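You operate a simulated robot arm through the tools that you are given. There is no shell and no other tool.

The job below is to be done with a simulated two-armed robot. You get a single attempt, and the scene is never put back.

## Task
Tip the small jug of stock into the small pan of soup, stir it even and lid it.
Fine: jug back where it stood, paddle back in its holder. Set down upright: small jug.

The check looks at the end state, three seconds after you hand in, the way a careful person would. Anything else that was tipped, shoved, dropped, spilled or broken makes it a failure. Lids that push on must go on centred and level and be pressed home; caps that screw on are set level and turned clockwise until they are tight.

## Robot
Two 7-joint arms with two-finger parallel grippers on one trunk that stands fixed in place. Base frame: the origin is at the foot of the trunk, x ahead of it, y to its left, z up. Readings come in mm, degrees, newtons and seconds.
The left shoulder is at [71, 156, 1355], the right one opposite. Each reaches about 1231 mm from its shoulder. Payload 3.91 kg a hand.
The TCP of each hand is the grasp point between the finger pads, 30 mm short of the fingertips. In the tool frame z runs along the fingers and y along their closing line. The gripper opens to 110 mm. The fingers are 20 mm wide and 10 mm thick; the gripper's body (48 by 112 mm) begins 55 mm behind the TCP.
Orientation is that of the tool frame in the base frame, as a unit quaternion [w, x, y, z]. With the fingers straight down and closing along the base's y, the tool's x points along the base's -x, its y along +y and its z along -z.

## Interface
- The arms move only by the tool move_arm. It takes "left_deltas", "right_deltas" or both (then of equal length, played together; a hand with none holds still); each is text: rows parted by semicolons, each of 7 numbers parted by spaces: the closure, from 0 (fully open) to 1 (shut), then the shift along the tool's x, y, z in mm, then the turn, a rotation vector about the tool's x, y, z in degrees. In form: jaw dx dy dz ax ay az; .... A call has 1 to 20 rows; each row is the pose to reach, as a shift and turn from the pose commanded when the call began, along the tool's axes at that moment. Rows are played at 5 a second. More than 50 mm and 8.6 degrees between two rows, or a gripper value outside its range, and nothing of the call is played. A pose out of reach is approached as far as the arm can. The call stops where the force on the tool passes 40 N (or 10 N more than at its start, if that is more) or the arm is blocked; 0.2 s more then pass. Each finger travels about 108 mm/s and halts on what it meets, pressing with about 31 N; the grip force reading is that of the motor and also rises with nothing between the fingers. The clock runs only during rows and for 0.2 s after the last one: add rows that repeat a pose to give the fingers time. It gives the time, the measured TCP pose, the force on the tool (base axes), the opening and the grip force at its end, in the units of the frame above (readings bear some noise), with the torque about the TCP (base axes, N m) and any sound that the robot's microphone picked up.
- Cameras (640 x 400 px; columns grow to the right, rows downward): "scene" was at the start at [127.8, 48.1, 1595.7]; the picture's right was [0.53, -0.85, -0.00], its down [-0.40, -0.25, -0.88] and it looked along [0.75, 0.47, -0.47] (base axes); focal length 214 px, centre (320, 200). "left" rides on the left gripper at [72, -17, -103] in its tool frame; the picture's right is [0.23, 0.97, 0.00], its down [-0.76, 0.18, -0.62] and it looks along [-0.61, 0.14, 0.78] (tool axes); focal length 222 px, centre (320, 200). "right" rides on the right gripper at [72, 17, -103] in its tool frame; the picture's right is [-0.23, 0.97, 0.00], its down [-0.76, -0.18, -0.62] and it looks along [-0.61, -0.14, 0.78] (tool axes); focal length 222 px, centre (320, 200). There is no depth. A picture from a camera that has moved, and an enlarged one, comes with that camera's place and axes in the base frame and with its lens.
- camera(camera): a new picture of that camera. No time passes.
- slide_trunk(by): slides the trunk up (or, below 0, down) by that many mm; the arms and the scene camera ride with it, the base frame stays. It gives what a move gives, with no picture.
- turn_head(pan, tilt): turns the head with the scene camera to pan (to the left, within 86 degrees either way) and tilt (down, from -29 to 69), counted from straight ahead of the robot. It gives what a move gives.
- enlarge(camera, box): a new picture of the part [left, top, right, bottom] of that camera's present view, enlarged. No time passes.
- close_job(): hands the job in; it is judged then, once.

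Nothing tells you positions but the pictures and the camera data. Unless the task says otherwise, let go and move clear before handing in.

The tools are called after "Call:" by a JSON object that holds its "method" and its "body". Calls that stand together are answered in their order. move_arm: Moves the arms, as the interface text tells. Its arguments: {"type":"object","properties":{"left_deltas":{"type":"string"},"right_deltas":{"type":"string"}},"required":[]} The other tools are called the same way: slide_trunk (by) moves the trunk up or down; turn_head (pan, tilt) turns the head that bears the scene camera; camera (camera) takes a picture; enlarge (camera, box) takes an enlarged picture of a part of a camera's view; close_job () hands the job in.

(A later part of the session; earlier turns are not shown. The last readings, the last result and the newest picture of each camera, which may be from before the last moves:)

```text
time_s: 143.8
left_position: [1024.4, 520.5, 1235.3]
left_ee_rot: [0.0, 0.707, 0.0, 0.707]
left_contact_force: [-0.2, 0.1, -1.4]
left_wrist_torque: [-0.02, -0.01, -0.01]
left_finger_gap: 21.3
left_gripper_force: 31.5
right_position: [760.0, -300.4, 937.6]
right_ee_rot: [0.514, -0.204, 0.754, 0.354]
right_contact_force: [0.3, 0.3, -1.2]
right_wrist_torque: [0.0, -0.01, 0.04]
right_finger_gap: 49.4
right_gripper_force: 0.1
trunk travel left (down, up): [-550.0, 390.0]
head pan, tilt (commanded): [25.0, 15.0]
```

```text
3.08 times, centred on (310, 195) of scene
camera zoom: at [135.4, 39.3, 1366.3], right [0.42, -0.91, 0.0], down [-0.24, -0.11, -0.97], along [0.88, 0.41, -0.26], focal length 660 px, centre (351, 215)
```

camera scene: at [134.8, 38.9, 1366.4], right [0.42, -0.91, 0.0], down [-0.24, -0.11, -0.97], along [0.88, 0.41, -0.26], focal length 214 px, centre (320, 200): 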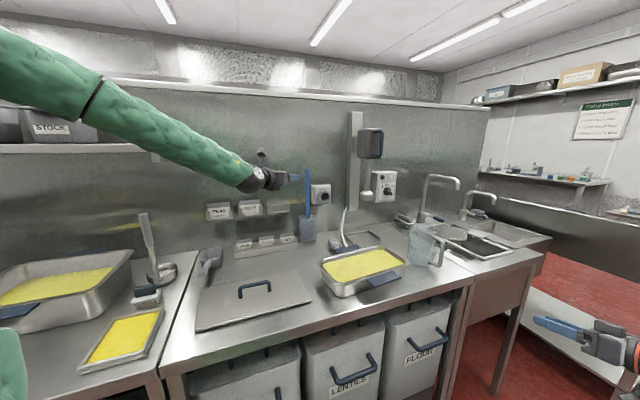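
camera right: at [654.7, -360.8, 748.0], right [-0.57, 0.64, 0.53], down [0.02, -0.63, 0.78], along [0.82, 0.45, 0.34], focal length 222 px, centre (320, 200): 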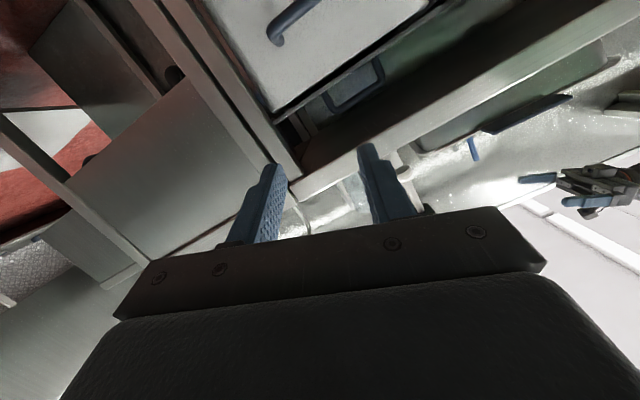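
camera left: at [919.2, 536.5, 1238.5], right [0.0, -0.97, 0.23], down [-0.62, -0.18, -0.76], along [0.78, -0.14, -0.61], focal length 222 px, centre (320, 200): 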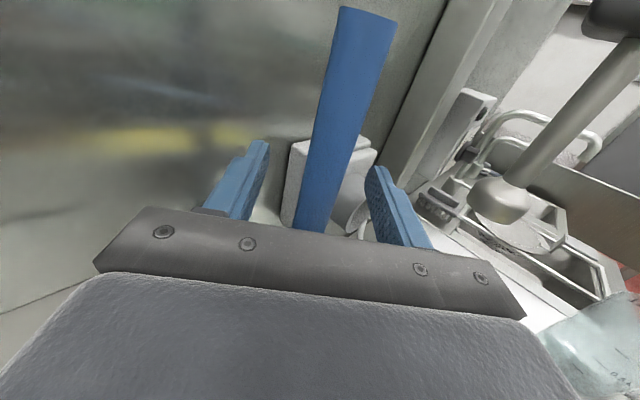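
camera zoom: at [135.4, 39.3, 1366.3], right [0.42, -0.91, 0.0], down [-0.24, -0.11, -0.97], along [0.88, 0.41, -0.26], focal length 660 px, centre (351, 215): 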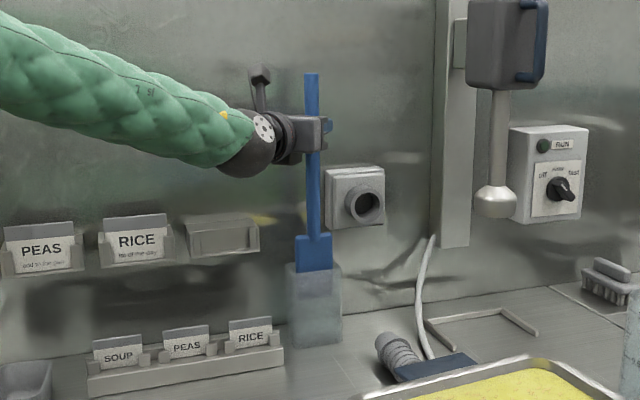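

Call:
{"method": "move_arm", "body": {"left_deltas": "1 20 0 0 0 0 0; 1 40 0 0 0 0 0; 1 60 0 0 0 0 0; 1 80 0 0 0 0 0; 1 95 0 0 0 0 0; 1 95 0 0 0 0 0"}}

Call:
{"method": "enlarge", "body": {"camera": "scene", "box": [270, 110, 350, 260]}}

Call:
{"method": "camera", "body": {"camera": "left"}}

```text
time_s: 145.2
left_position: [1022.5, 520.0, 1329.3]
left_ee_rot: [0.001, 0.707, 0.0, 0.707]
left_contact_force: [1.0, 0.5, -1.6]
left_wrist_torque: [-0.01, -0.02, -0.01]
left_finger_gap: 21.4
left_gripper_force: 31.0
right_position: [758.9, -299.5, 938.9]
right_ee_rot: [0.514, -0.204, 0.754, 0.354]
right_contact_force: [-0.6, 1.0, -0.3]
right_wrist_torque: [-0.03, 0.03, 0.01]
right_finger_gap: 49.7
right_gripper_force: 0.1
trunk travel left (down, up): [-550.0, 390.0]
head pan, tilt (commanded): [25.0, 15.0]
```

```text
2.67 times, centred on (310, 185) of scene
camera zoom: at [135.3, 39.3, 1366.3], right [0.42, -0.91, 0.0], down [-0.24, -0.11, -0.97], along [0.88, 0.41, -0.26], focal length 572 px, centre (347, 240)
```

zoom: 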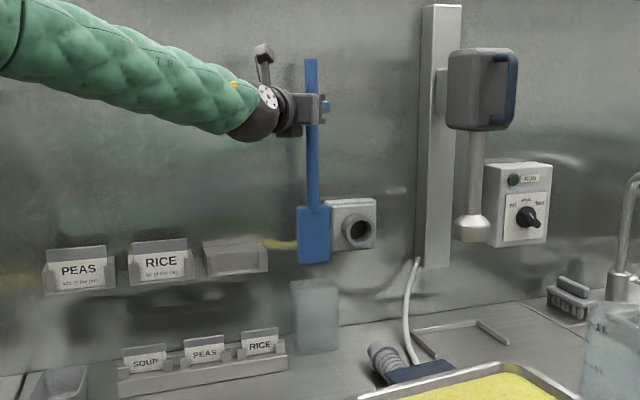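

```text
taken
camera left: at [919.4, 536.4, 1401.7], right [0.0, -0.97, 0.23], down [-0.62, -0.18, -0.76], along [0.78, -0.14, -0.61], focal length 222 px, centre (320, 200)
```

left: 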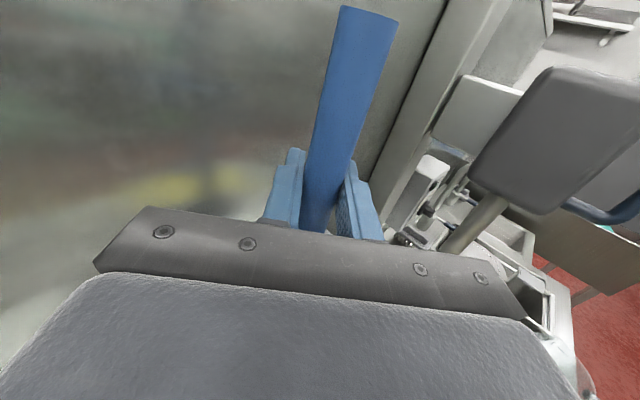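

The paddle is free of its holder; its blade bottom is about 277 mm below my grip and the blade is about 60×110 mm. I draw it away from the wall at this height.

Call:
{"method": "move_arm", "body": {"left_deltas": "1 0 4 -34 0 0 0; 1 0 8 -68 0 0 0; 1 0 12 -102 0 0 0; 1 0 16 -136 0 0 0; 1 0 20 -170 0 0 0; 1 0 20 -170 0 0 0"}}

Call:
{"method": "move_arm", "body": {"left_deltas": "1 0 32 0 -4 0 0; 1 0 64 0 -8 0 0; 1 0 96 0 -12 0 0; 1 0 128 0 -16 0 0; 1 0 160 -5 -20 0 0; 1 0 192 -10 -24 0 0; 1 0 224 -15 -28 0 0; 1 0 256 -18 -32 0 0; 1 0 288 -22 -36 0 0; 1 0 312 -22 -40 0 0; 1 0 312 -22 -40 0 0"}}

Call:
{"method": "turn_head", "body": {"pan": 15, "tilt": 20}}

Call:
{"method": "camera", "body": {"camera": "scene"}}

Call:
{"method": "camera", "body": {"camera": "left"}}

```text
time_s: 146.7
left_position: [852.2, 499.7, 1330.1]
left_ee_rot: [-0.001, 0.707, 0.0, 0.707]
left_contact_force: [0.7, 0.8, -1.6]
left_wrist_torque: [-0.01, 0.01, -0.01]
left_finger_gap: 20.9
left_gripper_force: 30.3
right_position: [761.2, -299.2, 936.7]
right_ee_rot: [0.514, -0.204, 0.754, 0.355]
right_contact_force: [0.5, 0.1, -0.5]
right_wrist_torque: [0.0, 0.01, 0.04]
right_finger_gap: 50.0
right_gripper_force: 0.0
trunk travel left (down, up): [-550.0, 390.0]
head pan, tilt (commanded): [25.0, 15.0]
```

```text
time_s: 149.1
left_position: [829.5, 187.3, 1330.9]
left_ee_rot: [0.242, 0.664, -0.242, 0.665]
left_contact_force: [-0.5, -0.2, -2.5]
left_wrist_torque: [0.0, 0.02, -0.01]
left_finger_gap: 21.1
left_gripper_force: 30.8
right_position: [758.8, -299.6, 938.7]
right_ee_rot: [0.514, -0.203, 0.754, 0.354]
right_contact_force: [-0.5, 0.2, 0.2]
right_wrist_torque: [-0.02, -0.01, 0.02]
right_finger_gap: 49.3
right_gripper_force: 0.0
trunk travel left (down, up): [-550.0, 390.0]
head pan, tilt (commanded): [25.0, 15.0]
```

```text
time_s: 149.8
left_position: [830.8, 188.1, 1329.2]
left_ee_rot: [0.242, 0.663, -0.241, 0.666]
left_contact_force: [0.4, -0.4, -1.9]
left_wrist_torque: [-0.02, -0.01, 0.0]
left_finger_gap: 21.2
left_gripper_force: 31.2
right_position: [760.1, -299.0, 936.5]
right_ee_rot: [0.514, -0.203, 0.754, 0.354]
right_contact_force: [-0.4, 0.1, 0.0]
right_wrist_torque: [0.0, 0.01, 0.02]
right_finger_gap: 49.5
right_gripper_force: 0.1
trunk travel left (down, up): [-550.0, 390.0]
head pan, tilt (commanded): [15.0, 20.0]
```

```text
taken
camera scene: at [140.6, 23.7, 1358.2], right [0.26, -0.97, 0.0], down [-0.33, -0.09, -0.94], along [0.91, 0.24, -0.34], focal length 214 px, centre (320, 200)
```

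scene: 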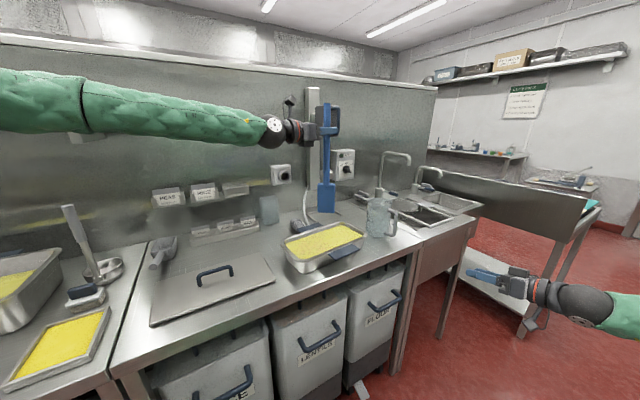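

```text
taken
camera left: at [763.3, 266.4, 1402.2], right [-0.63, -0.75, 0.23], down [-0.59, 0.26, -0.76], along [0.51, -0.61, -0.61], focal length 222 px, centre (320, 200)
```

left: 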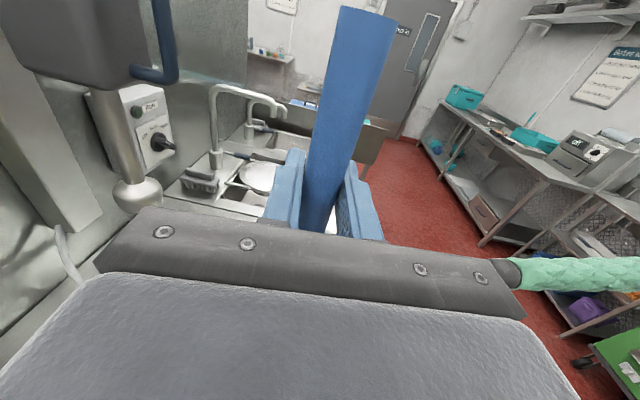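

Call:
{"method": "enlarge", "body": {"camera": "scene", "box": [270, 100, 390, 280]}}

```text
2.22 times, centred on (330, 190) of scene
camera zoom: at [140.6, 23.7, 1358.2], right [0.26, -0.97, 0.0], down [-0.33, -0.09, -0.94], along [0.91, 0.24, -0.34], focal length 477 px, centre (298, 222)
```

zoom: 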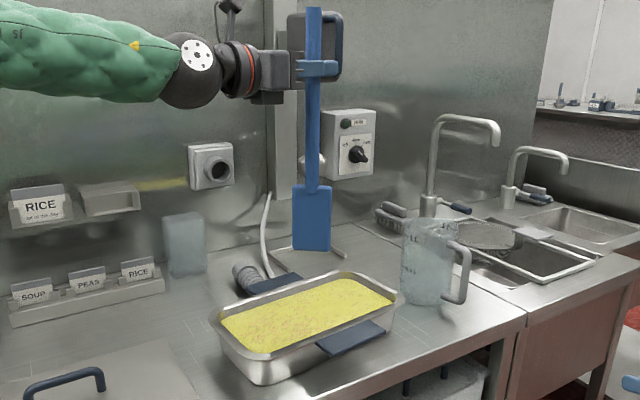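

The blade hangs right above the middle of the pan. I lower it into the soup, watching the force so it doesn't touch the bottom.

Call:
{"method": "move_arm", "body": {"left_deltas": "1 -25 0 0 0 0 0; 1 -50 0 0 0 0 0; 1 -75 0 0 0 0 0; 1 -95 0 0 0 0 0; 1 -110 0 0 0 0 0; 1 -122 0 0 0 0 0; 1 -132 0 0 0 0 0; 1 -140 0 0 0 0 0; 1 -146 0 0 0 0 0; 1 -146 0 0 0 0 0"}}

Call:
{"method": "enlarge", "body": {"camera": "scene", "box": [270, 120, 390, 280]}}

```text
time_s: 152.0
left_position: [829.9, 187.6, 1185.2]
left_ee_rot: [0.242, 0.664, -0.242, 0.665]
left_contact_force: [-0.8, 0.5, -1.8]
left_wrist_torque: [0.0, 0.0, 0.01]
left_finger_gap: 21.1
left_gripper_force: 30.5
right_position: [759.5, -300.0, 938.1]
right_ee_rot: [0.514, -0.204, 0.754, 0.355]
right_contact_force: [-0.3, -0.1, 0.4]
right_wrist_torque: [0.03, -0.02, 0.0]
right_finger_gap: 49.8
right_gripper_force: 0.1
trunk travel left (down, up): [-550.0, 390.0]
head pan, tilt (commanded): [15.0, 20.0]
```

```text
2.50 times, centred on (330, 200) of scene
camera zoom: at [140.3, 23.6, 1358.3], right [0.26, -0.97, 0.0], down [-0.33, -0.09, -0.94], along [0.91, 0.24, -0.34], focal length 536 px, centre (295, 200)
```

zoom: 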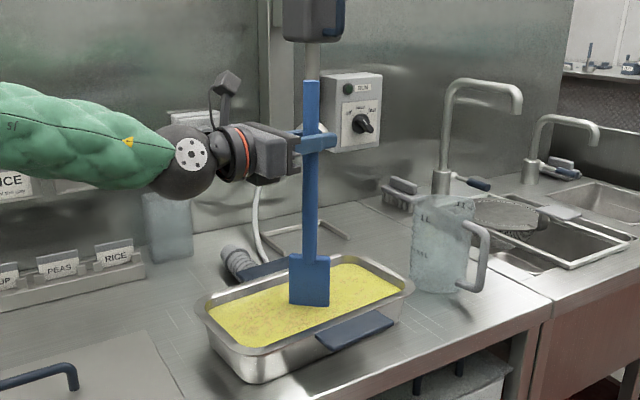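

The blade is in the soup with clearance below. The hand's axes line up with the pan, so I'll stir in an oval, spiralling out from the centre at a gentle pace.

Call:
{"method": "move_arm", "body": {"left_deltas": "1 -2 0.9 10.1 0 0 0; 1 -4 3.5 17.2 0 0 0; 1 -6 7.3 18.7 0 0 0; 1 -6 11.4 13.1 0 0 0; 1 -6 15 0 0 0 0; 1 -6 17.1 -19.7 0 0 0; 1 -6 17 -43.7 0 0 0; 1 -6 14.1 -68.8 0 0 0; 1 -6 7.4 -80.8 0 0 0; 1 -6 0 -85 0 0 0; 1 -6 -7.4 -80.8 0 0 0; 1 -6 -14.1 -68.8 0 0 0; 1 -6 -19.4 -50 0 0 0; 1 -6 -22.8 -26.3 0 0 0; 1 -6 -24 0 0 0 0; 1 -6 -22.8 26.3 0 0 0; 1 -6 -19.4 50 0 0 0; 1 -6 -14.1 68.8 0 0 0; 1 -6 -7.4 80.8 0 0 0; 1 -6 0 85 0 0 0"}}

Call:
{"method": "enlarge", "body": {"camera": "scene", "box": [270, 120, 390, 280]}}

```text
time_s: 156.2
left_position: [896.4, 132.4, 1177.9]
left_ee_rot: [0.242, 0.664, -0.242, 0.665]
left_contact_force: [0.0, -0.1, -1.3]
left_wrist_torque: [0.01, 0.0, -0.04]
left_finger_gap: 21.3
left_gripper_force: 30.9
right_position: [760.4, -299.2, 936.8]
right_ee_rot: [0.514, -0.204, 0.754, 0.355]
right_contact_force: [0.7, 0.1, -0.1]
right_wrist_torque: [0.01, -0.01, -0.02]
right_finger_gap: 49.6
right_gripper_force: 0.0
trunk travel left (down, up): [-550.0, 390.0]
head pan, tilt (commanded): [15.0, 20.0]
```

```text
2.50 times, centred on (330, 200) of scene
camera zoom: at [140.3, 23.2, 1358.2], right [0.26, -0.97, 0.0], down [-0.33, -0.09, -0.94], along [0.91, 0.24, -0.34], focal length 536 px, centre (295, 200)
```

zoom: 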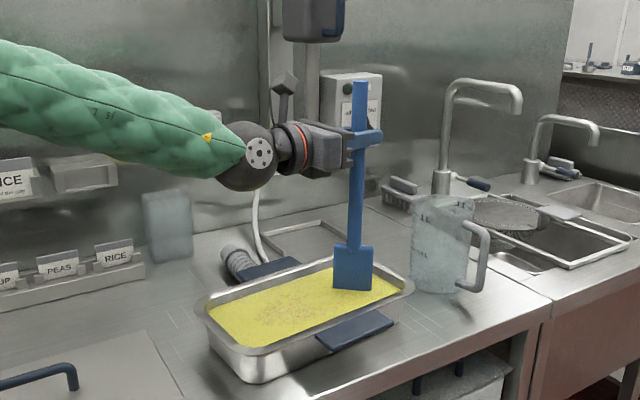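

Already more even toward the edges. I keep stirring with full oval loops.

Call:
{"method": "move_arm", "body": {"left_deltas": "1 0 7.4 -4.2 0 0 0; 1 0 14.1 -16.2 0 0 0; 1 0 19.4 -35 0 0 0; 1 0 22.8 -58.7 0 0 0; 1 0 24 -85 0 0 0; 1 0 22.8 -111.3 0 0 0; 1 0 19.4 -135 0 0 0; 1 0 14.1 -153.8 0 0 0; 1 0 7.4 -165.8 0 0 0; 1 0 0 -170 0 0 0; 1 0 -7.4 -165.8 0 0 0; 1 0 -14.1 -153.8 0 0 0; 1 0 -19.4 -135 0 0 0; 1 0 -22.8 -111.3 0 0 0; 1 0 -24 -85 0 0 0; 1 0 -22.8 -58.7 0 0 0; 1 0 -19.4 -35 0 0 0; 1 0 -14.1 -16.2 0 0 0; 1 0 -7.4 -4.2 0 0 0; 1 0 0 0 0 0 0"}}

Call:
{"method": "move_arm", "body": {"left_deltas": "1 0 0 -25 0 0 0; 1 0 5 -50 0 0 0; 1 0 0 -75 0 0 0; 1 0 -5 -100 0 0 0; 1 0 0 -125 0 0 0; 1 0 5 -150 0 0 0; 1 0 0 -170 0 0 0; 1 0 -12 -150 0 0 0; 1 0 0 -125 0 0 0; 1 0 12 -100 0 0 0; 1 0 0 -75 0 0 0; 1 0 -12 -50 0 0 0; 1 0 0 -25 0 0 0; 1 0 12 -15 0 0 0; 1 0 18 -35 0 0 0; 1 0 10 -60 0 0 0; 1 0 -10 -85 0 0 0; 1 0 -18 -60 0 0 0; 1 0 -10 -30 0 0 0; 1 0 0 0 0 0 0"}}

Call:
{"method": "enlarge", "body": {"camera": "scene", "box": [270, 120, 390, 280]}}

```text
time_s: 160.4
left_position: [896.1, 132.7, 1177.9]
left_ee_rot: [0.242, 0.664, -0.241, 0.665]
left_contact_force: [0.8, 0.7, -1.3]
left_wrist_torque: [0.02, 0.02, 0.01]
left_finger_gap: 21.3
left_gripper_force: 31.2
right_position: [760.1, -300.9, 937.0]
right_ee_rot: [0.514, -0.203, 0.754, 0.354]
right_contact_force: [1.1, 0.1, 0.3]
right_wrist_torque: [0.02, -0.02, -0.02]
right_finger_gap: 49.4
right_gripper_force: 0.2
trunk travel left (down, up): [-550.0, 390.0]
head pan, tilt (commanded): [15.0, 20.0]
```

```text
time_s: 164.6
left_position: [897.5, 129.7, 1177.4]
left_ee_rot: [0.242, 0.664, -0.242, 0.664]
left_contact_force: [-0.9, -0.4, -1.9]
left_wrist_torque: [0.0, -0.02, -0.01]
left_finger_gap: 21.0
left_gripper_force: 31.1
right_position: [761.1, -300.4, 936.1]
right_ee_rot: [0.514, -0.203, 0.754, 0.355]
right_contact_force: [-0.4, -0.5, -0.5]
right_wrist_torque: [0.03, -0.05, 0.04]
right_finger_gap: 49.5
right_gripper_force: 0.0
trunk travel left (down, up): [-550.0, 390.0]
head pan, tilt (commanded): [15.0, 20.0]
```

```text
2.50 times, centred on (330, 200) of scene
camera zoom: at [141.4, 22.5, 1358.1], right [0.26, -0.97, 0.0], down [-0.33, -0.09, -0.94], along [0.91, 0.24, -0.34], focal length 536 px, centre (295, 200)
```

zoom: 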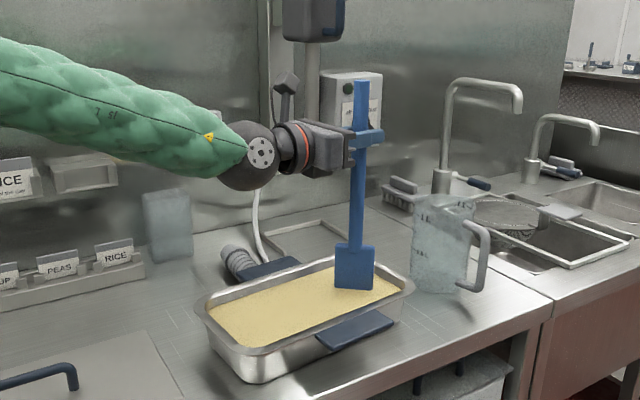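

Call:
{"method": "enlarge", "body": {"camera": "scene", "box": [285, 205, 365, 265]}}

Call:
{"method": "move_arm", "body": {"left_deltas": "1 0 7.4 -4.2 0 0 0; 1 0 14.1 -16.2 0 0 0; 1 0 19.4 -35 0 0 0; 1 0 22.8 -58.7 0 0 0; 1 0 24 -85 0 0 0; 1 0 22.8 -111.3 0 0 0; 1 0 19.4 -135 0 0 0; 1 0 14.1 -153.8 0 0 0; 1 0 7.4 -165.8 0 0 0; 1 0 0 -170 0 0 0; 1 0 -7.4 -165.8 0 0 0; 1 0 -14.1 -153.8 0 0 0; 1 0 -19.4 -135 0 0 0; 1 0 -22.8 -111.3 0 0 0; 1 0 -24 -85 0 0 0; 1 0 -22.8 -58.7 0 0 0; 1 0 -19.4 -35 0 0 0; 1 0 -14.1 -16.2 0 0 0; 1 0 -7.4 -4.2 0 0 0; 1 0 0 0 0 0 0"}}

Call:
{"method": "move_arm", "body": {"left_deltas": "1 0 -7.4 -4.2 0 0 0; 1 0 -14.1 -16.2 0 0 0; 1 0 -19.4 -35 0 0 0; 1 0 -22.8 -58.7 0 0 0; 1 0 -24 -85 0 0 0; 1 0 -22.8 -111.3 0 0 0; 1 0 -19.4 -135 0 0 0; 1 0 -14.1 -153.8 0 0 0; 1 0 -7.4 -165.8 0 0 0; 1 0 0 -170 0 0 0; 1 0 7.4 -160 0 0 0; 1 0 12 -145 0 0 0; 1 0 12 -125 0 0 0; 1 0 8 -110 0 0 0; 1 0 0 -100 0 0 0; 1 0 -6 -92 0 0 0; 1 0 -4 -86 0 0 0; 1 0 0 -85 0 0 0; 1 0 0 -85 0 0 0; 1 0 0 -85 0 0 0"}}

Call:
{"method": "enlarge", "body": {"camera": "scene", "box": [285, 205, 365, 265]}}

```text
6.67 times, centred on (325, 235) of scene
camera zoom: at [141.4, 22.5, 1358.1], right [0.26, -0.97, 0.0], down [-0.33, -0.09, -0.94], along [0.91, 0.24, -0.34], focal length 1430 px, centre (287, -33)
```

zoom: 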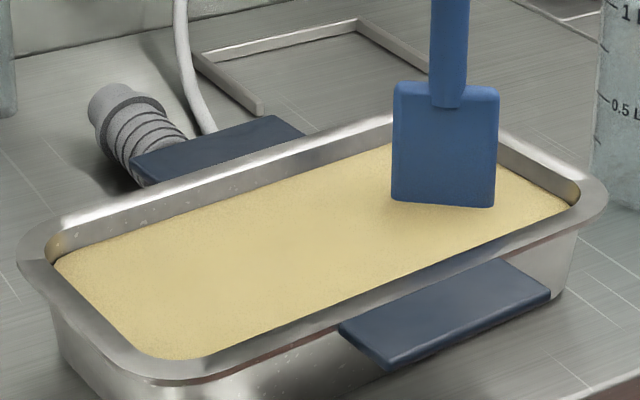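

```text
time_s: 168.8
left_position: [895.4, 132.9, 1178.8]
left_ee_rot: [0.242, 0.665, -0.242, 0.665]
left_contact_force: [-0.5, 0.2, -2.0]
left_wrist_torque: [-0.01, -0.02, 0.0]
left_finger_gap: 21.1
left_gripper_force: 31.3
right_position: [759.3, -300.4, 938.0]
right_ee_rot: [0.515, -0.204, 0.754, 0.354]
right_contact_force: [0.1, -0.6, 0.3]
right_wrist_torque: [0.0, -0.01, 0.01]
right_finger_gap: 49.2
right_gripper_force: 0.1
trunk travel left (down, up): [-550.0, 390.0]
head pan, tilt (commanded): [15.0, 20.0]
```

```text
time_s: 173.0
left_position: [831.5, 188.3, 1179.5]
left_ee_rot: [0.241, 0.665, -0.24, 0.665]
left_contact_force: [-0.2, -0.1, -2.2]
left_wrist_torque: [-0.02, 0.02, 0.0]
left_finger_gap: 21.2
left_gripper_force: 31.1
right_position: [760.1, -299.8, 939.7]
right_ee_rot: [0.514, -0.204, 0.754, 0.354]
right_contact_force: [0.4, 0.1, -0.2]
right_wrist_torque: [-0.01, 0.04, 0.01]
right_finger_gap: 49.6
right_gripper_force: 0.1
trunk travel left (down, up): [-550.0, 390.0]
head pan, tilt (commanded): [15.0, 20.0]
```

```text
6.67 times, centred on (325, 235) of scene
camera zoom: at [140.3, 23.6, 1358.2], right [0.26, -0.97, 0.0], down [-0.33, -0.09, -0.94], along [0.91, 0.24, -0.34], focal length 1430 px, centre (287, -33)
```

zoom: 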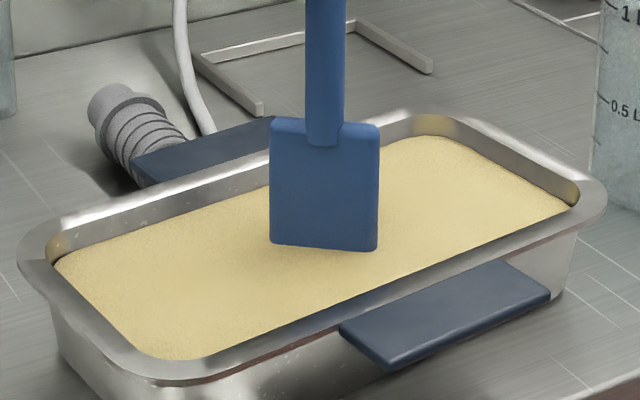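

The soup is now one even colour. I lift the paddle out slowly and let it drip over the pan.

Call:
{"method": "move_arm", "body": {"left_deltas": "1 8 0 0 0 0 0; 1 16 0 0 0 0 0; 1 24 0 0 0 0 0; 1 32 0 0 0 0 0; 1 40 0 0 0 0 0; 1 48 0 0 0 0 0; 1 56 0 0 0 0 0; 1 56 0 0 0 0 0; 1 56 0 0 0 0 0; 1 56 0 0 0 0 0; 1 56 0 0 0 0 0; 1 56 0 0 0 0 0; 1 56 0 0 0 0 0; 1 56 0 0 0 0 0; 1 56 0 0 0 0 0; 1 56 0 0 0 0 0; 1 56 0 0 0 0 0; 1 56 0 0 0 0 0; 1 56 0 0 0 0 0; 1 56 0 0 0 0 0"}}

Call:
{"method": "move_arm", "body": {"left_deltas": "1 20 0 0 0 0 0; 1 40 0 0 0 0 0; 1 60 0 0 0 0 0; 1 80 0 0 0 0 0; 1 95 0 0 0 0 0; 1 95 0 0 0 0 0; 1 95 0 0 0 0 0; 1 95 0 0 0 0 0; 1 95 0 0 0 0 0; 1 95 0 0 0 0 0; 1 95 0 0 0 0 0"}}

Call:
{"method": "enlarge", "body": {"camera": "scene", "box": [270, 100, 390, 280]}}

Call:
{"method": "camera", "body": {"camera": "left"}}

```text
time_s: 177.2
left_position: [830.7, 188.1, 1233.3]
left_ee_rot: [0.242, 0.664, -0.241, 0.665]
left_contact_force: [0.1, -0.1, -2.1]
left_wrist_torque: [-0.01, -0.03, -0.01]
left_finger_gap: 20.8
left_gripper_force: 30.5
right_position: [759.1, -299.3, 938.3]
right_ee_rot: [0.514, -0.204, 0.754, 0.354]
right_contact_force: [0.0, 0.1, 0.4]
right_wrist_torque: [0.0, 0.03, 0.0]
right_finger_gap: 49.5
right_gripper_force: 0.1
trunk travel left (down, up): [-550.0, 390.0]
head pan, tilt (commanded): [15.0, 20.0]
```

```text
time_s: 179.6
left_position: [831.1, 186.4, 1329.2]
left_ee_rot: [0.242, 0.664, -0.242, 0.665]
left_contact_force: [0.0, 0.1, -2.0]
left_wrist_torque: [0.01, -0.03, -0.02]
left_finger_gap: 21.2
left_gripper_force: 30.4
right_position: [759.9, -300.5, 937.4]
right_ee_rot: [0.514, -0.204, 0.754, 0.355]
right_contact_force: [-0.5, -0.2, -0.7]
right_wrist_torque: [0.01, 0.01, -0.01]
right_finger_gap: 49.3
right_gripper_force: 0.0
trunk travel left (down, up): [-550.0, 390.0]
head pan, tilt (commanded): [15.0, 20.0]
```

```text
2.22 times, centred on (330, 190) of scene
camera zoom: at [140.4, 23.6, 1358.2], right [0.26, -0.97, 0.0], down [-0.33, -0.09, -0.94], along [0.91, 0.24, -0.34], focal length 477 px, centre (298, 222)
```

zoom: 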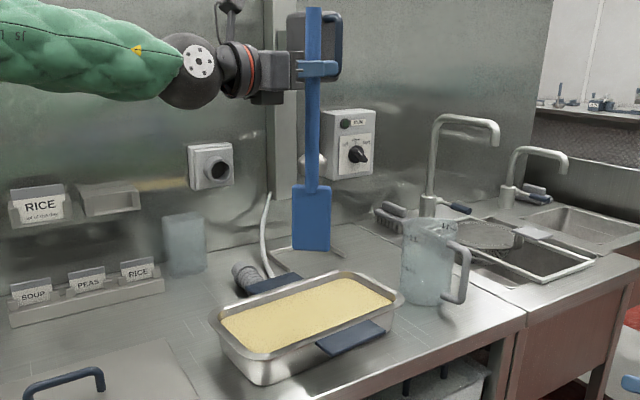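

```text
taken
camera left: at [764.2, 266.3, 1401.8], right [-0.63, -0.75, 0.23], down [-0.59, 0.26, -0.76], along [0.51, -0.61, -0.61], focal length 222 px, centre (320, 200)
```

left: 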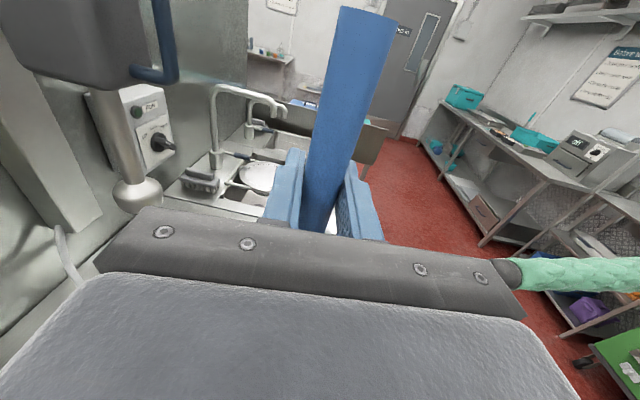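

The paddle sits in the hand exactly as before. I retrace the path back toward the holder.

Call:
{"method": "move_arm", "body": {"left_deltas": "1 0 -25.3 -18.4 4 0 0; 1 0 -50.6 -36.8 8 0 0; 1 0 -75.9 -55.2 12 0 0; 1 0 -101.2 -73.6 16 0 0; 1 0 -126.5 -92 20 0 0; 1 0 -151.8 -110.4 24 0 0; 1 0 -177.1 -128.8 28 0 0; 1 0 -202.4 -147.2 32 0 0; 1 0 -227.7 -165.6 36 0 0; 1 0 -253 -184 40 0 0; 1 0 -253 -184 40 0 0"}}

Call:
{"method": "turn_head", "body": {"pan": 25, "tilt": 15}}

Call:
{"method": "move_arm", "body": {"left_deltas": "1 0 -4 30 0 0 0; 1 0 -8 60 0 0 0; 1 0 -12 90 0 0 0; 1 0 -16 120 0 0 0; 1 0 -20 150 0 0 0; 1 0 -20 170 0 0 0; 1 0 -20 170 0 0 0; 1 0 -20 170 0 0 0"}}

Call:
{"method": "enlarge", "body": {"camera": "scene", "box": [270, 110, 350, 260]}}

```text
time_s: 182.0
left_position: [851.1, 500.4, 1328.1]
left_ee_rot: [-0.001, 0.707, 0.001, 0.707]
left_contact_force: [-0.2, 0.0, -2.1]
left_wrist_torque: [0.0, 0.0, 0.04]
left_finger_gap: 21.1
left_gripper_force: 31.0
right_position: [759.4, -300.3, 937.6]
right_ee_rot: [0.514, -0.204, 0.754, 0.355]
right_contact_force: [0.6, -0.4, -0.3]
right_wrist_torque: [-0.01, -0.01, 0.03]
right_finger_gap: 49.7
right_gripper_force: 0.1
trunk travel left (down, up): [-550.0, 390.0]
head pan, tilt (commanded): [15.0, 20.0]
```

```text
time_s: 182.7
left_position: [849.9, 500.6, 1328.8]
left_ee_rot: [-0.001, 0.707, 0.001, 0.707]
left_contact_force: [-0.7, -0.2, -1.5]
left_wrist_torque: [0.0, -0.02, 0.0]
left_finger_gap: 21.3
left_gripper_force: 31.2
right_position: [760.2, -300.2, 937.7]
right_ee_rot: [0.513, -0.204, 0.754, 0.355]
right_contact_force: [0.3, 0.2, 0.6]
right_wrist_torque: [-0.03, -0.03, 0.01]
right_finger_gap: 49.7
right_gripper_force: 0.1
trunk travel left (down, up): [-550.0, 390.0]
head pan, tilt (commanded): [25.0, 15.0]
```

```text
time_s: 184.5
left_position: [1022.9, 519.9, 1328.9]
left_ee_rot: [0.0, 0.707, 0.0, 0.707]
left_contact_force: [0.4, 0.2, -2.1]
left_wrist_torque: [0.01, -0.04, 0.04]
left_finger_gap: 21.2
left_gripper_force: 30.9
right_position: [758.9, -300.2, 938.0]
right_ee_rot: [0.515, -0.203, 0.754, 0.354]
right_contact_force: [0.8, 0.3, -0.5]
right_wrist_torque: [-0.02, -0.04, 0.0]
right_finger_gap: 49.5
right_gripper_force: 0.1
trunk travel left (down, up): [-550.0, 390.0]
head pan, tilt (commanded): [25.0, 15.0]
```

```text
2.67 times, centred on (310, 185) of scene
camera zoom: at [135.6, 38.9, 1366.3], right [0.42, -0.91, 0.0], down [-0.24, -0.11, -0.97], along [0.88, 0.41, -0.26], focal length 572 px, centre (347, 240)
```

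zoom: 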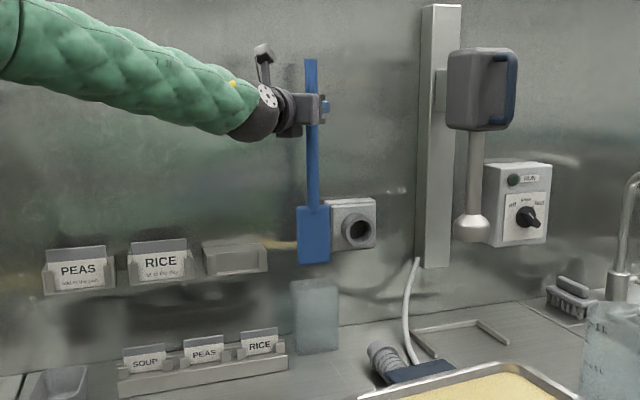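

The paddle is back exactly above its holder. I lower it in stages, checking for any snag.

Call:
{"method": "move_arm", "body": {"left_deltas": "1 -15 0 0 0 0 0; 1 -30 0 0 0 0 0; 1 -42 0 0 0 0 0; 1 -54 0 0 0 0 0; 1 -66 0 0 0 0 0; 1 -66 0 0 0 0 0"}}

Call:
{"method": "enlarge", "body": {"camera": "scene", "box": [270, 130, 350, 260]}}

```text
time_s: 185.9
left_position: [1021.6, 519.6, 1263.4]
left_ee_rot: [0.0, 0.707, 0.0, 0.708]
left_contact_force: [0.5, -0.4, -1.2]
left_wrist_torque: [-0.01, -0.01, 0.0]
left_finger_gap: 21.3
left_gripper_force: 31.0
right_position: [760.2, -300.0, 937.9]
right_ee_rot: [0.515, -0.204, 0.754, 0.354]
right_contact_force: [0.0, -0.5, 0.1]
right_wrist_torque: [0.01, 0.03, 0.04]
right_finger_gap: 49.5
right_gripper_force: 0.0
trunk travel left (down, up): [-550.0, 390.0]
head pan, tilt (commanded): [25.0, 15.0]
```

```text
3.08 times, centred on (310, 195) of scene
camera zoom: at [135.1, 38.9, 1366.4], right [0.42, -0.91, 0.0], down [-0.24, -0.11, -0.97], along [0.88, 0.41, -0.26], focal length 660 px, centre (351, 215)
```

zoom: 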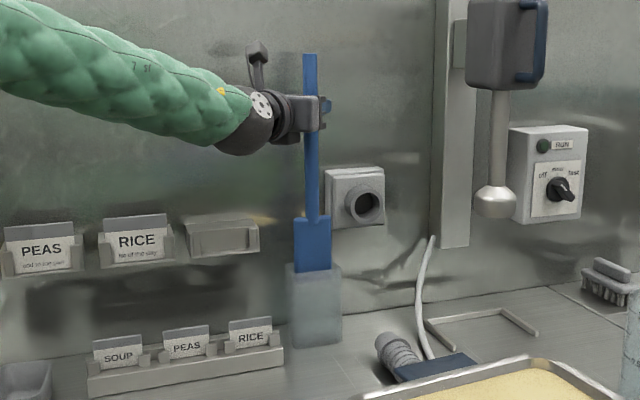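

Call:
{"method": "move_arm", "body": {"left_deltas": "1 -12 0 0 0 0 0; 1 -24 0 0 0 0 0; 1 -36 0 0 0 0 0; 1 -48 0 0 0 0 0; 1 -60 0 0 0 0 0; 1 -72 0 0 0 0 0; 1 -84 0 0 0 0 0; 1 -84 0 0 0 0 0"}}

Call:
{"method": "enlarge", "body": {"camera": "scene", "box": [270, 150, 350, 260]}}

```text
time_s: 187.7
left_position: [1023.3, 519.7, 1178.5]
left_ee_rot: [0.001, 0.707, 0.0, 0.708]
left_contact_force: [0.2, 0.0, -1.4]
left_wrist_torque: [0.01, -0.01, 0.0]
left_finger_gap: 20.9
left_gripper_force: 31.5
right_position: [759.2, -299.9, 938.1]
right_ee_rot: [0.515, -0.204, 0.754, 0.354]
right_contact_force: [0.8, 0.7, 0.5]
right_wrist_torque: [0.0, -0.01, 0.01]
right_finger_gap: 49.3
right_gripper_force: 0.0
trunk travel left (down, up): [-550.0, 390.0]
head pan, tilt (commanded): [25.0, 15.0]
```

```text
3.64 times, centred on (310, 205) of scene
camera zoom: at [135.0, 38.9, 1366.4], right [0.42, -0.91, 0.0], down [-0.23, -0.11, -0.97], along [0.88, 0.41, -0.26], focal length 780 px, centre (356, 182)
```

zoom: 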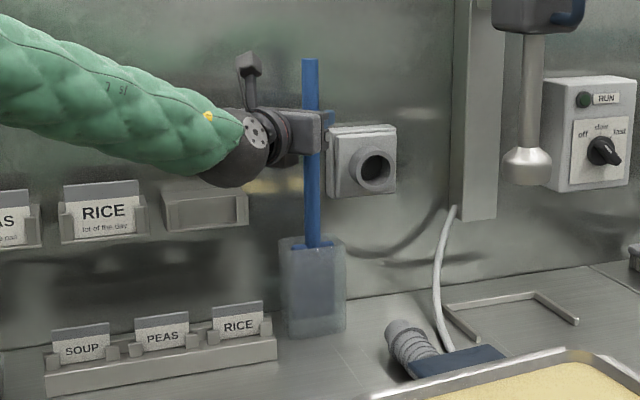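

Call:
{"method": "move_arm", "body": {"left_deltas": "1 -4 0 0 0 0 0; 1 -8 0 0 0 0 0; 1 -10 0 0 0 0 0; 1 -11 0 0 0 0 0; 1 -11 0 0 0 0 0"}}

```text
time_s: 188.9
left_position: [1023.2, 519.7, 1167.9]
left_ee_rot: [0.0, 0.706, 0.001, 0.708]
left_contact_force: [-0.8, -0.5, -2.3]
left_wrist_torque: [0.02, 0.01, 0.0]
left_finger_gap: 21.3
left_gripper_force: 30.6
right_position: [759.6, -298.9, 937.7]
right_ee_rot: [0.515, -0.204, 0.754, 0.354]
right_contact_force: [-0.3, 0.1, 0.3]
right_wrist_torque: [-0.04, 0.0, -0.03]
right_finger_gap: 49.9
right_gripper_force: 0.2
trunk travel left (down, up): [-550.0, 390.0]
head pan, tilt (commanded): [25.0, 15.0]
```

Call:
{"method": "move_arm", "body": {"left_deltas": "1 -1 0 0 0 0 0; 1 -2 0 0 0 0 0; 1 -2 0 0 0 0 0"}}

Call:
{"method": "enlarge", "body": {"camera": "scene", "box": [270, 150, 350, 260]}}

```text
time_s: 189.7
left_position: [1022.6, 518.5, 1166.4]
left_ee_rot: [0.001, 0.706, 0.0, 0.708]
left_contact_force: [0.0, 0.1, -1.7]
left_wrist_torque: [0.01, -0.05, 0.01]
left_finger_gap: 21.1
left_gripper_force: 30.8
right_position: [759.5, -299.4, 937.7]
right_ee_rot: [0.515, -0.202, 0.755, 0.353]
right_contact_force: [-0.2, 0.5, -0.4]
right_wrist_torque: [-0.01, -0.02, -0.04]
right_finger_gap: 49.6
right_gripper_force: 0.0
trunk travel left (down, up): [-550.0, 390.0]
head pan, tilt (commanded): [25.0, 15.0]
```

```text
3.64 times, centred on (310, 205) of scene
camera zoom: at [135.1, 39.1, 1366.4], right [0.42, -0.91, 0.0], down [-0.24, -0.11, -0.97], along [0.88, 0.41, -0.26], focal length 780 px, centre (356, 182)
```

zoom: 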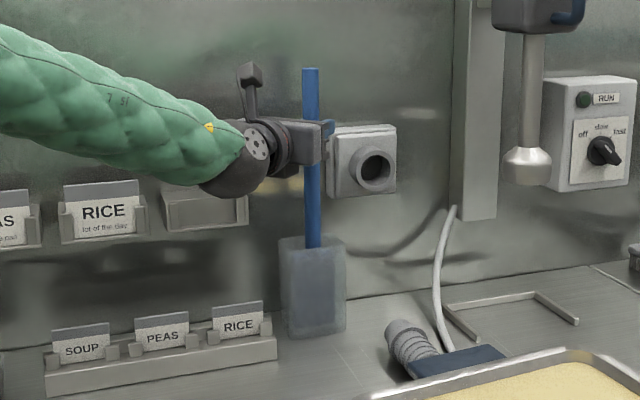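

Call:
{"method": "move_arm", "body": {"left_deltas": "1 -1 0 0 0 0 0; 1 -2 0 0 0 0 0; 1 -2 0 0 0 0 0"}}

```text
time_s: 190.5
left_position: [1021.9, 518.8, 1166.6]
left_ee_rot: [0.001, 0.706, 0.0, 0.708]
left_contact_force: [0.9, 1.6, 6.1]
left_wrist_torque: [0.09, -0.27, 0.0]
left_finger_gap: 21.2
left_gripper_force: 31.2
right_position: [758.9, -300.1, 938.2]
right_ee_rot: [0.514, -0.204, 0.754, 0.355]
right_contact_force: [0.6, 0.0, -0.3]
right_wrist_torque: [-0.02, 0.01, 0.02]
right_finger_gap: 49.6
right_gripper_force: 0.1
trunk travel left (down, up): [-550.0, 390.0]
head pan, tilt (commanded): [25.0, 15.0]
```

The paddle has touched the bottom of its holder. I open the fingers and back away straight.

Call:
{"method": "move_arm", "body": {"left_deltas": "0.95 0.5 0 0 0 0 0; 0.8 0.5 0 0 0 0 0; 0.6 0.5 0 0 0 0 0; 0.4 0.5 0 0 0 0 0; 0.4 0.5 0 0 0 0 0"}}

Call:
{"method": "camera", "body": {"camera": "left"}}

Call:
{"method": "enlarge", "body": {"camera": "scene", "box": [270, 150, 350, 260]}}

```text
time_s: 191.7
left_position: [1022.1, 519.5, 1164.2]
left_ee_rot: [0.0, 0.707, 0.0, 0.707]
left_contact_force: [0.0, 0.6, 0.8]
left_wrist_torque: [0.04, 0.02, 0.01]
left_finger_gap: 66.2
left_gripper_force: 0.0
right_position: [759.8, -299.9, 936.5]
right_ee_rot: [0.514, -0.204, 0.754, 0.354]
right_contact_force: [-0.2, 0.3, 0.0]
right_wrist_torque: [-0.01, 0.0, -0.02]
right_finger_gap: 49.4
right_gripper_force: 0.0
trunk travel left (down, up): [-550.0, 390.0]
head pan, tilt (commanded): [25.0, 15.0]
```

```text
taken
camera left: at [919.8, 536.0, 1237.0], right [0.0, -0.97, 0.23], down [-0.62, -0.18, -0.76], along [0.78, -0.14, -0.61], focal length 222 px, centre (320, 200)
```

left: 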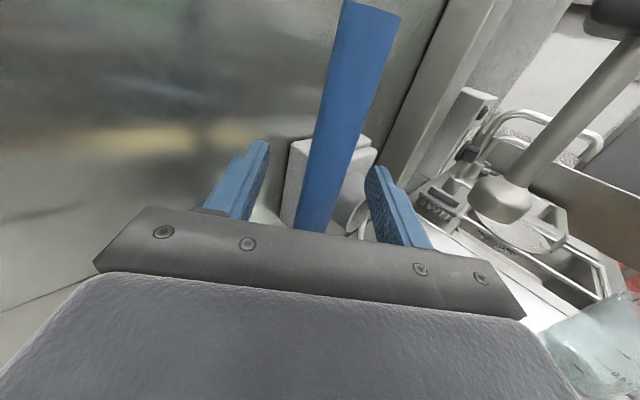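

```text
3.64 times, centred on (310, 205) of scene
camera zoom: at [134.9, 38.9, 1366.4], right [0.42, -0.91, 0.0], down [-0.23, -0.11, -0.97], along [0.88, 0.41, -0.26], focal length 780 px, centre (356, 182)
```

zoom: 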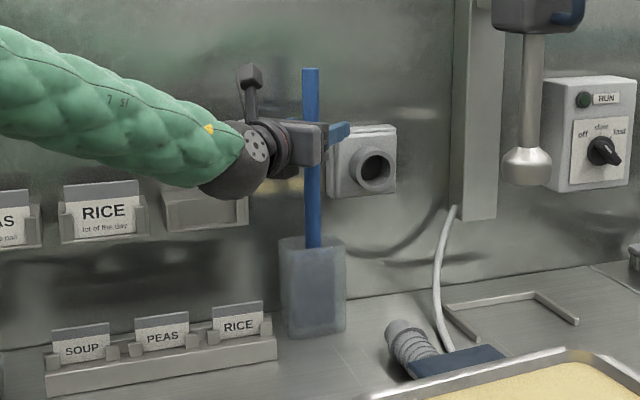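

The paddle stands in its holder as at the start. I retreat from the stick, then swing the hand over the lid handle, fingers pitched 60° down and closing across the bar.

Call:
{"method": "move_arm", "body": {"left_deltas": "0.4 0 0 -30 0 0 0; 0.4 0 0 -65 0 0 0; 0.4 0 0 -100 0 0 0; 0.4 0 0 -135 0 0 0; 0.4 0 0 -170 0 0 0; 0.4 0 0 -170 0 0 0"}}

Call:
{"method": "move_arm", "body": {"left_deltas": "0.4 -6 4.7 -27.1 -4.07 -5.68 2.35; 0.4 -12 9.4 -54.2 -8.15 -11.35 4.7; 0.4 -18 14.1 -81.3 -12.22 -17.03 7.06; 0.4 -24 18.8 -108.4 -16.29 -22.71 9.41; 0.4 -30 23.5 -135.5 -20.37 -28.39 11.76; 0.4 -36 28.2 -162.6 -24.44 -34.06 14.11; 0.4 -45 32.9 -189.7 -28.51 -39.74 16.46; 0.4 -56 37.6 -216.8 -32.58 -45.42 18.82; 0.4 -70 42.3 -243.9 -36.66 -51.09 21.17; 0.4 -84 47 -271 -40.73 -56.77 23.52; 0.4 -84 47 -271 -40.73 -56.77 23.52"}}

Call:
{"method": "camera", "body": {"camera": "left"}}

Call:
{"method": "turn_head", "body": {"pan": 35, "tilt": 30}}

Call:
{"method": "camera", "body": {"camera": "scene"}}

```text
time_s: 193.1
left_position: [851.3, 518.3, 1162.5]
left_ee_rot: [-0.001, 0.707, 0.001, 0.707]
left_contact_force: [0.4, -0.4, -0.8]
left_wrist_torque: [0.03, 0.01, 0.02]
left_finger_gap: 66.1
left_gripper_force: 0.1
right_position: [761.2, -299.5, 936.9]
right_ee_rot: [0.513, -0.203, 0.754, 0.355]
right_contact_force: [0.2, 0.1, -0.7]
right_wrist_torque: [0.01, 0.01, 0.02]
right_finger_gap: 49.7
right_gripper_force: 0.0
trunk travel left (down, up): [-550.0, 390.0]
head pan, tilt (commanded): [25.0, 15.0]
```

```text
time_s: 195.5
left_position: [581.5, 472.8, 1081.6]
left_ee_rot: [0.099, 0.893, -0.37, 0.238]
left_contact_force: [-0.1, -0.8, -0.3]
left_wrist_torque: [-0.02, -0.06, 0.01]
left_finger_gap: 66.1
left_gripper_force: 0.1
right_position: [761.0, -299.8, 937.9]
right_ee_rot: [0.515, -0.204, 0.753, 0.354]
right_contact_force: [-0.8, 1.1, -0.5]
right_wrist_torque: [0.0, -0.02, 0.02]
right_finger_gap: 49.4
right_gripper_force: 0.0
trunk travel left (down, up): [-550.0, 390.0]
head pan, tilt (commanded): [25.0, 15.0]
```

```text
taken
camera left: at [602.2, 475.1, 1206.7], right [-0.55, -0.83, 0.11], down [-0.81, 0.56, 0.16], along [-0.19, -0.01, -0.98], focal length 222 px, centre (320, 200)
```

left: 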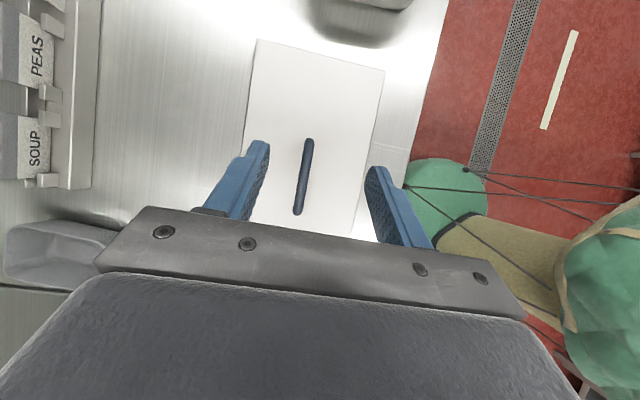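

```text
time_s: 196.3
left_position: [581.8, 471.9, 1079.6]
left_ee_rot: [0.099, 0.892, -0.369, 0.24]
left_contact_force: [0.3, 0.9, -0.6]
left_wrist_torque: [0.0, 0.02, 0.01]
left_finger_gap: 66.0
left_gripper_force: 0.0
right_position: [760.0, -300.9, 937.1]
right_ee_rot: [0.514, -0.203, 0.754, 0.354]
right_contact_force: [0.0, 0.2, -0.7]
right_wrist_torque: [0.0, 0.01, -0.02]
right_finger_gap: 49.4
right_gripper_force: 0.0
trunk travel left (down, up): [-550.0, 390.0]
head pan, tilt (commanded): [35.0, 30.0]
```

```text
taken
camera scene: at [124.2, 51.4, 1342.3], right [0.57, -0.82, 0.0], down [-0.41, -0.29, -0.87], along [0.71, 0.5, -0.5], focal length 214 px, centre (320, 200)
```

scene: 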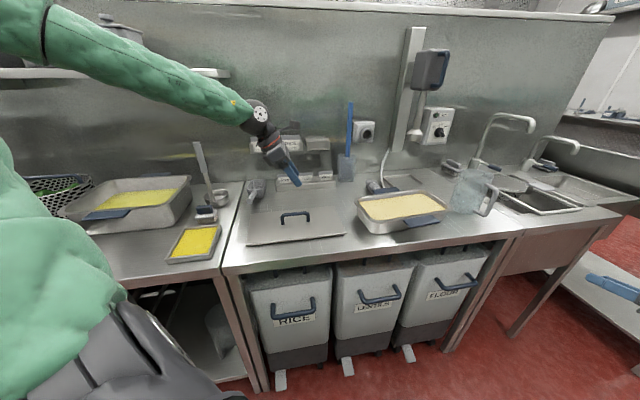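

The camera now looks straight down on the lid: the handle bar is centred between the fingers. I'll zoom to measure the lid's angle and centre.

Call:
{"method": "enlarge", "body": {"camera": "left", "box": [220, 20, 420, 240]}}

Call:
{"method": "enlarge", "body": {"camera": "scene", "box": [230, 180, 360, 260]}}

Call:
{"method": "enlarge", "body": {"camera": "scene", "box": [340, 160, 460, 260]}}

```text
1.82 times, centred on (320, 130) of left
camera zoom: at [602.2, 475.5, 1206.7], right [-0.55, -0.83, 0.11], down [-0.81, 0.56, 0.16], along [-0.19, -0.01, -0.98], focal length 404 px, centre (320, 327)
```

zoom: 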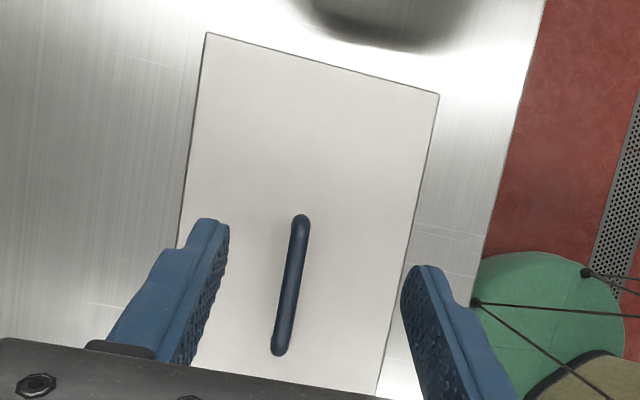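

```text
4.92 times, centred on (295, 220) of scene
camera zoom: at [124.2, 51.4, 1342.3], right [0.57, -0.82, 0.0], down [-0.41, -0.29, -0.87], along [0.71, 0.5, -0.5], focal length 1056 px, centre (443, 102)
```

zoom: 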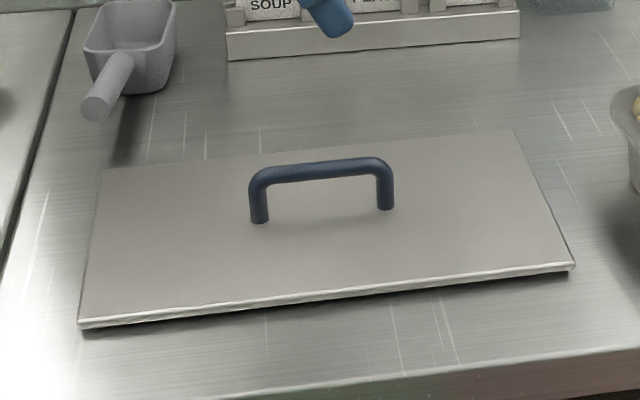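

```text
4.00 times, centred on (400, 210) of scene
camera zoom: at [124.2, 51.4, 1342.3], right [0.57, -0.82, 0.0], down [-0.41, -0.29, -0.87], along [0.71, 0.5, -0.5], focal length 858 px, centre (0, 160)
```

zoom: 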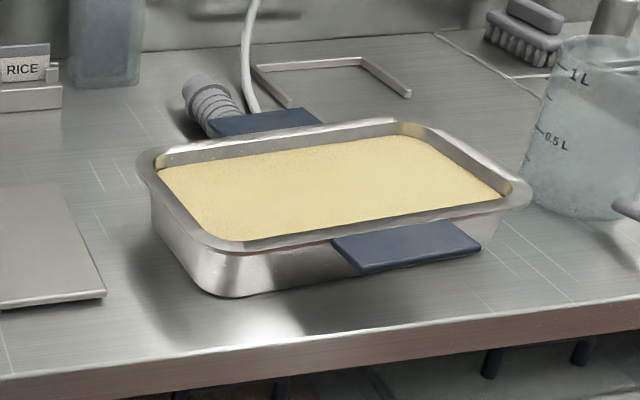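

The lid is about 320×176 with an insert underneath, lying at about -44°. Before picking it up I'll hover over the pan with the same hand orientation to measure the rim's centre and angle with the same camera.

Call:
{"method": "move_arm", "body": {"left_deltas": "0.4 36.1 2.5 12.8 0 0 0; 0.4 72.3 5.1 25.6 0 0 0; 0.4 108.4 7.6 38.4 0 0 0; 0.4 144.6 10.2 51.2 0 0 0; 0.4 180.7 12.7 64 0 0 0; 0.4 216.8 15.3 76.7 0 0 0; 0.4 253 17.8 89.5 0 0 0; 0.4 289.1 20.4 102.3 0 0 0; 0.4 325.3 22.9 115.1 0 0 0; 0.4 361.4 25.5 127.9 0 0 0; 0.4 361.4 25.5 127.9 0 0 0"}}

Call:
{"method": "camera", "body": {"camera": "left"}}

Call:
{"method": "enlarge", "body": {"camera": "left", "box": [200, 0, 420, 240]}}

```text
time_s: 198.7
left_position: [830.2, 188.5, 1149.6]
left_ee_rot: [0.099, 0.892, -0.37, 0.24]
left_contact_force: [0.5, -0.3, 0.2]
left_wrist_torque: [0.0, -0.02, -0.01]
left_finger_gap: 66.1
left_gripper_force: 0.0
right_position: [758.9, -300.4, 939.6]
right_ee_rot: [0.514, -0.203, 0.754, 0.355]
right_contact_force: [-0.9, 0.4, 0.8]
right_wrist_torque: [-0.01, 0.01, 0.02]
right_finger_gap: 49.5
right_gripper_force: 0.0
trunk travel left (down, up): [-550.0, 390.0]
head pan, tilt (commanded): [35.0, 30.0]
```

```text
taken
camera left: at [850.3, 192.9, 1275.8], right [-0.55, -0.83, 0.11], down [-0.81, 0.56, 0.16], along [-0.19, -0.01, -0.98], focal length 222 px, centre (320, 200)
```

left: 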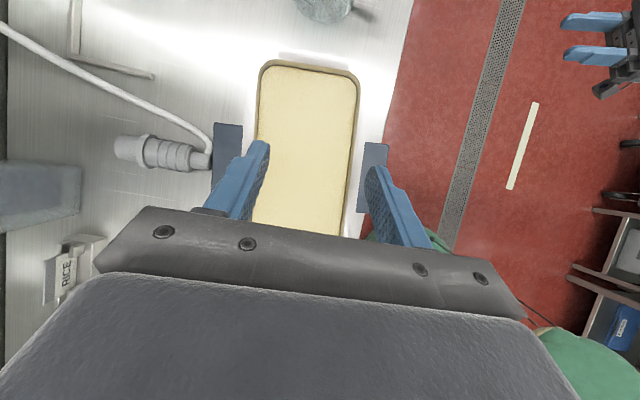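

```text
1.67 times, centred on (310, 120) of left
camera zoom: at [850.3, 192.9, 1275.8], right [-0.55, -0.83, 0.11], down [-0.81, 0.56, 0.16], along [-0.19, -0.01, -0.98], focal length 370 px, centre (337, 333)
```

zoom: 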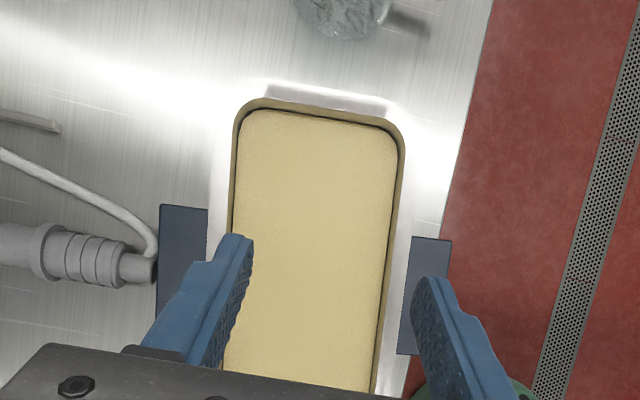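

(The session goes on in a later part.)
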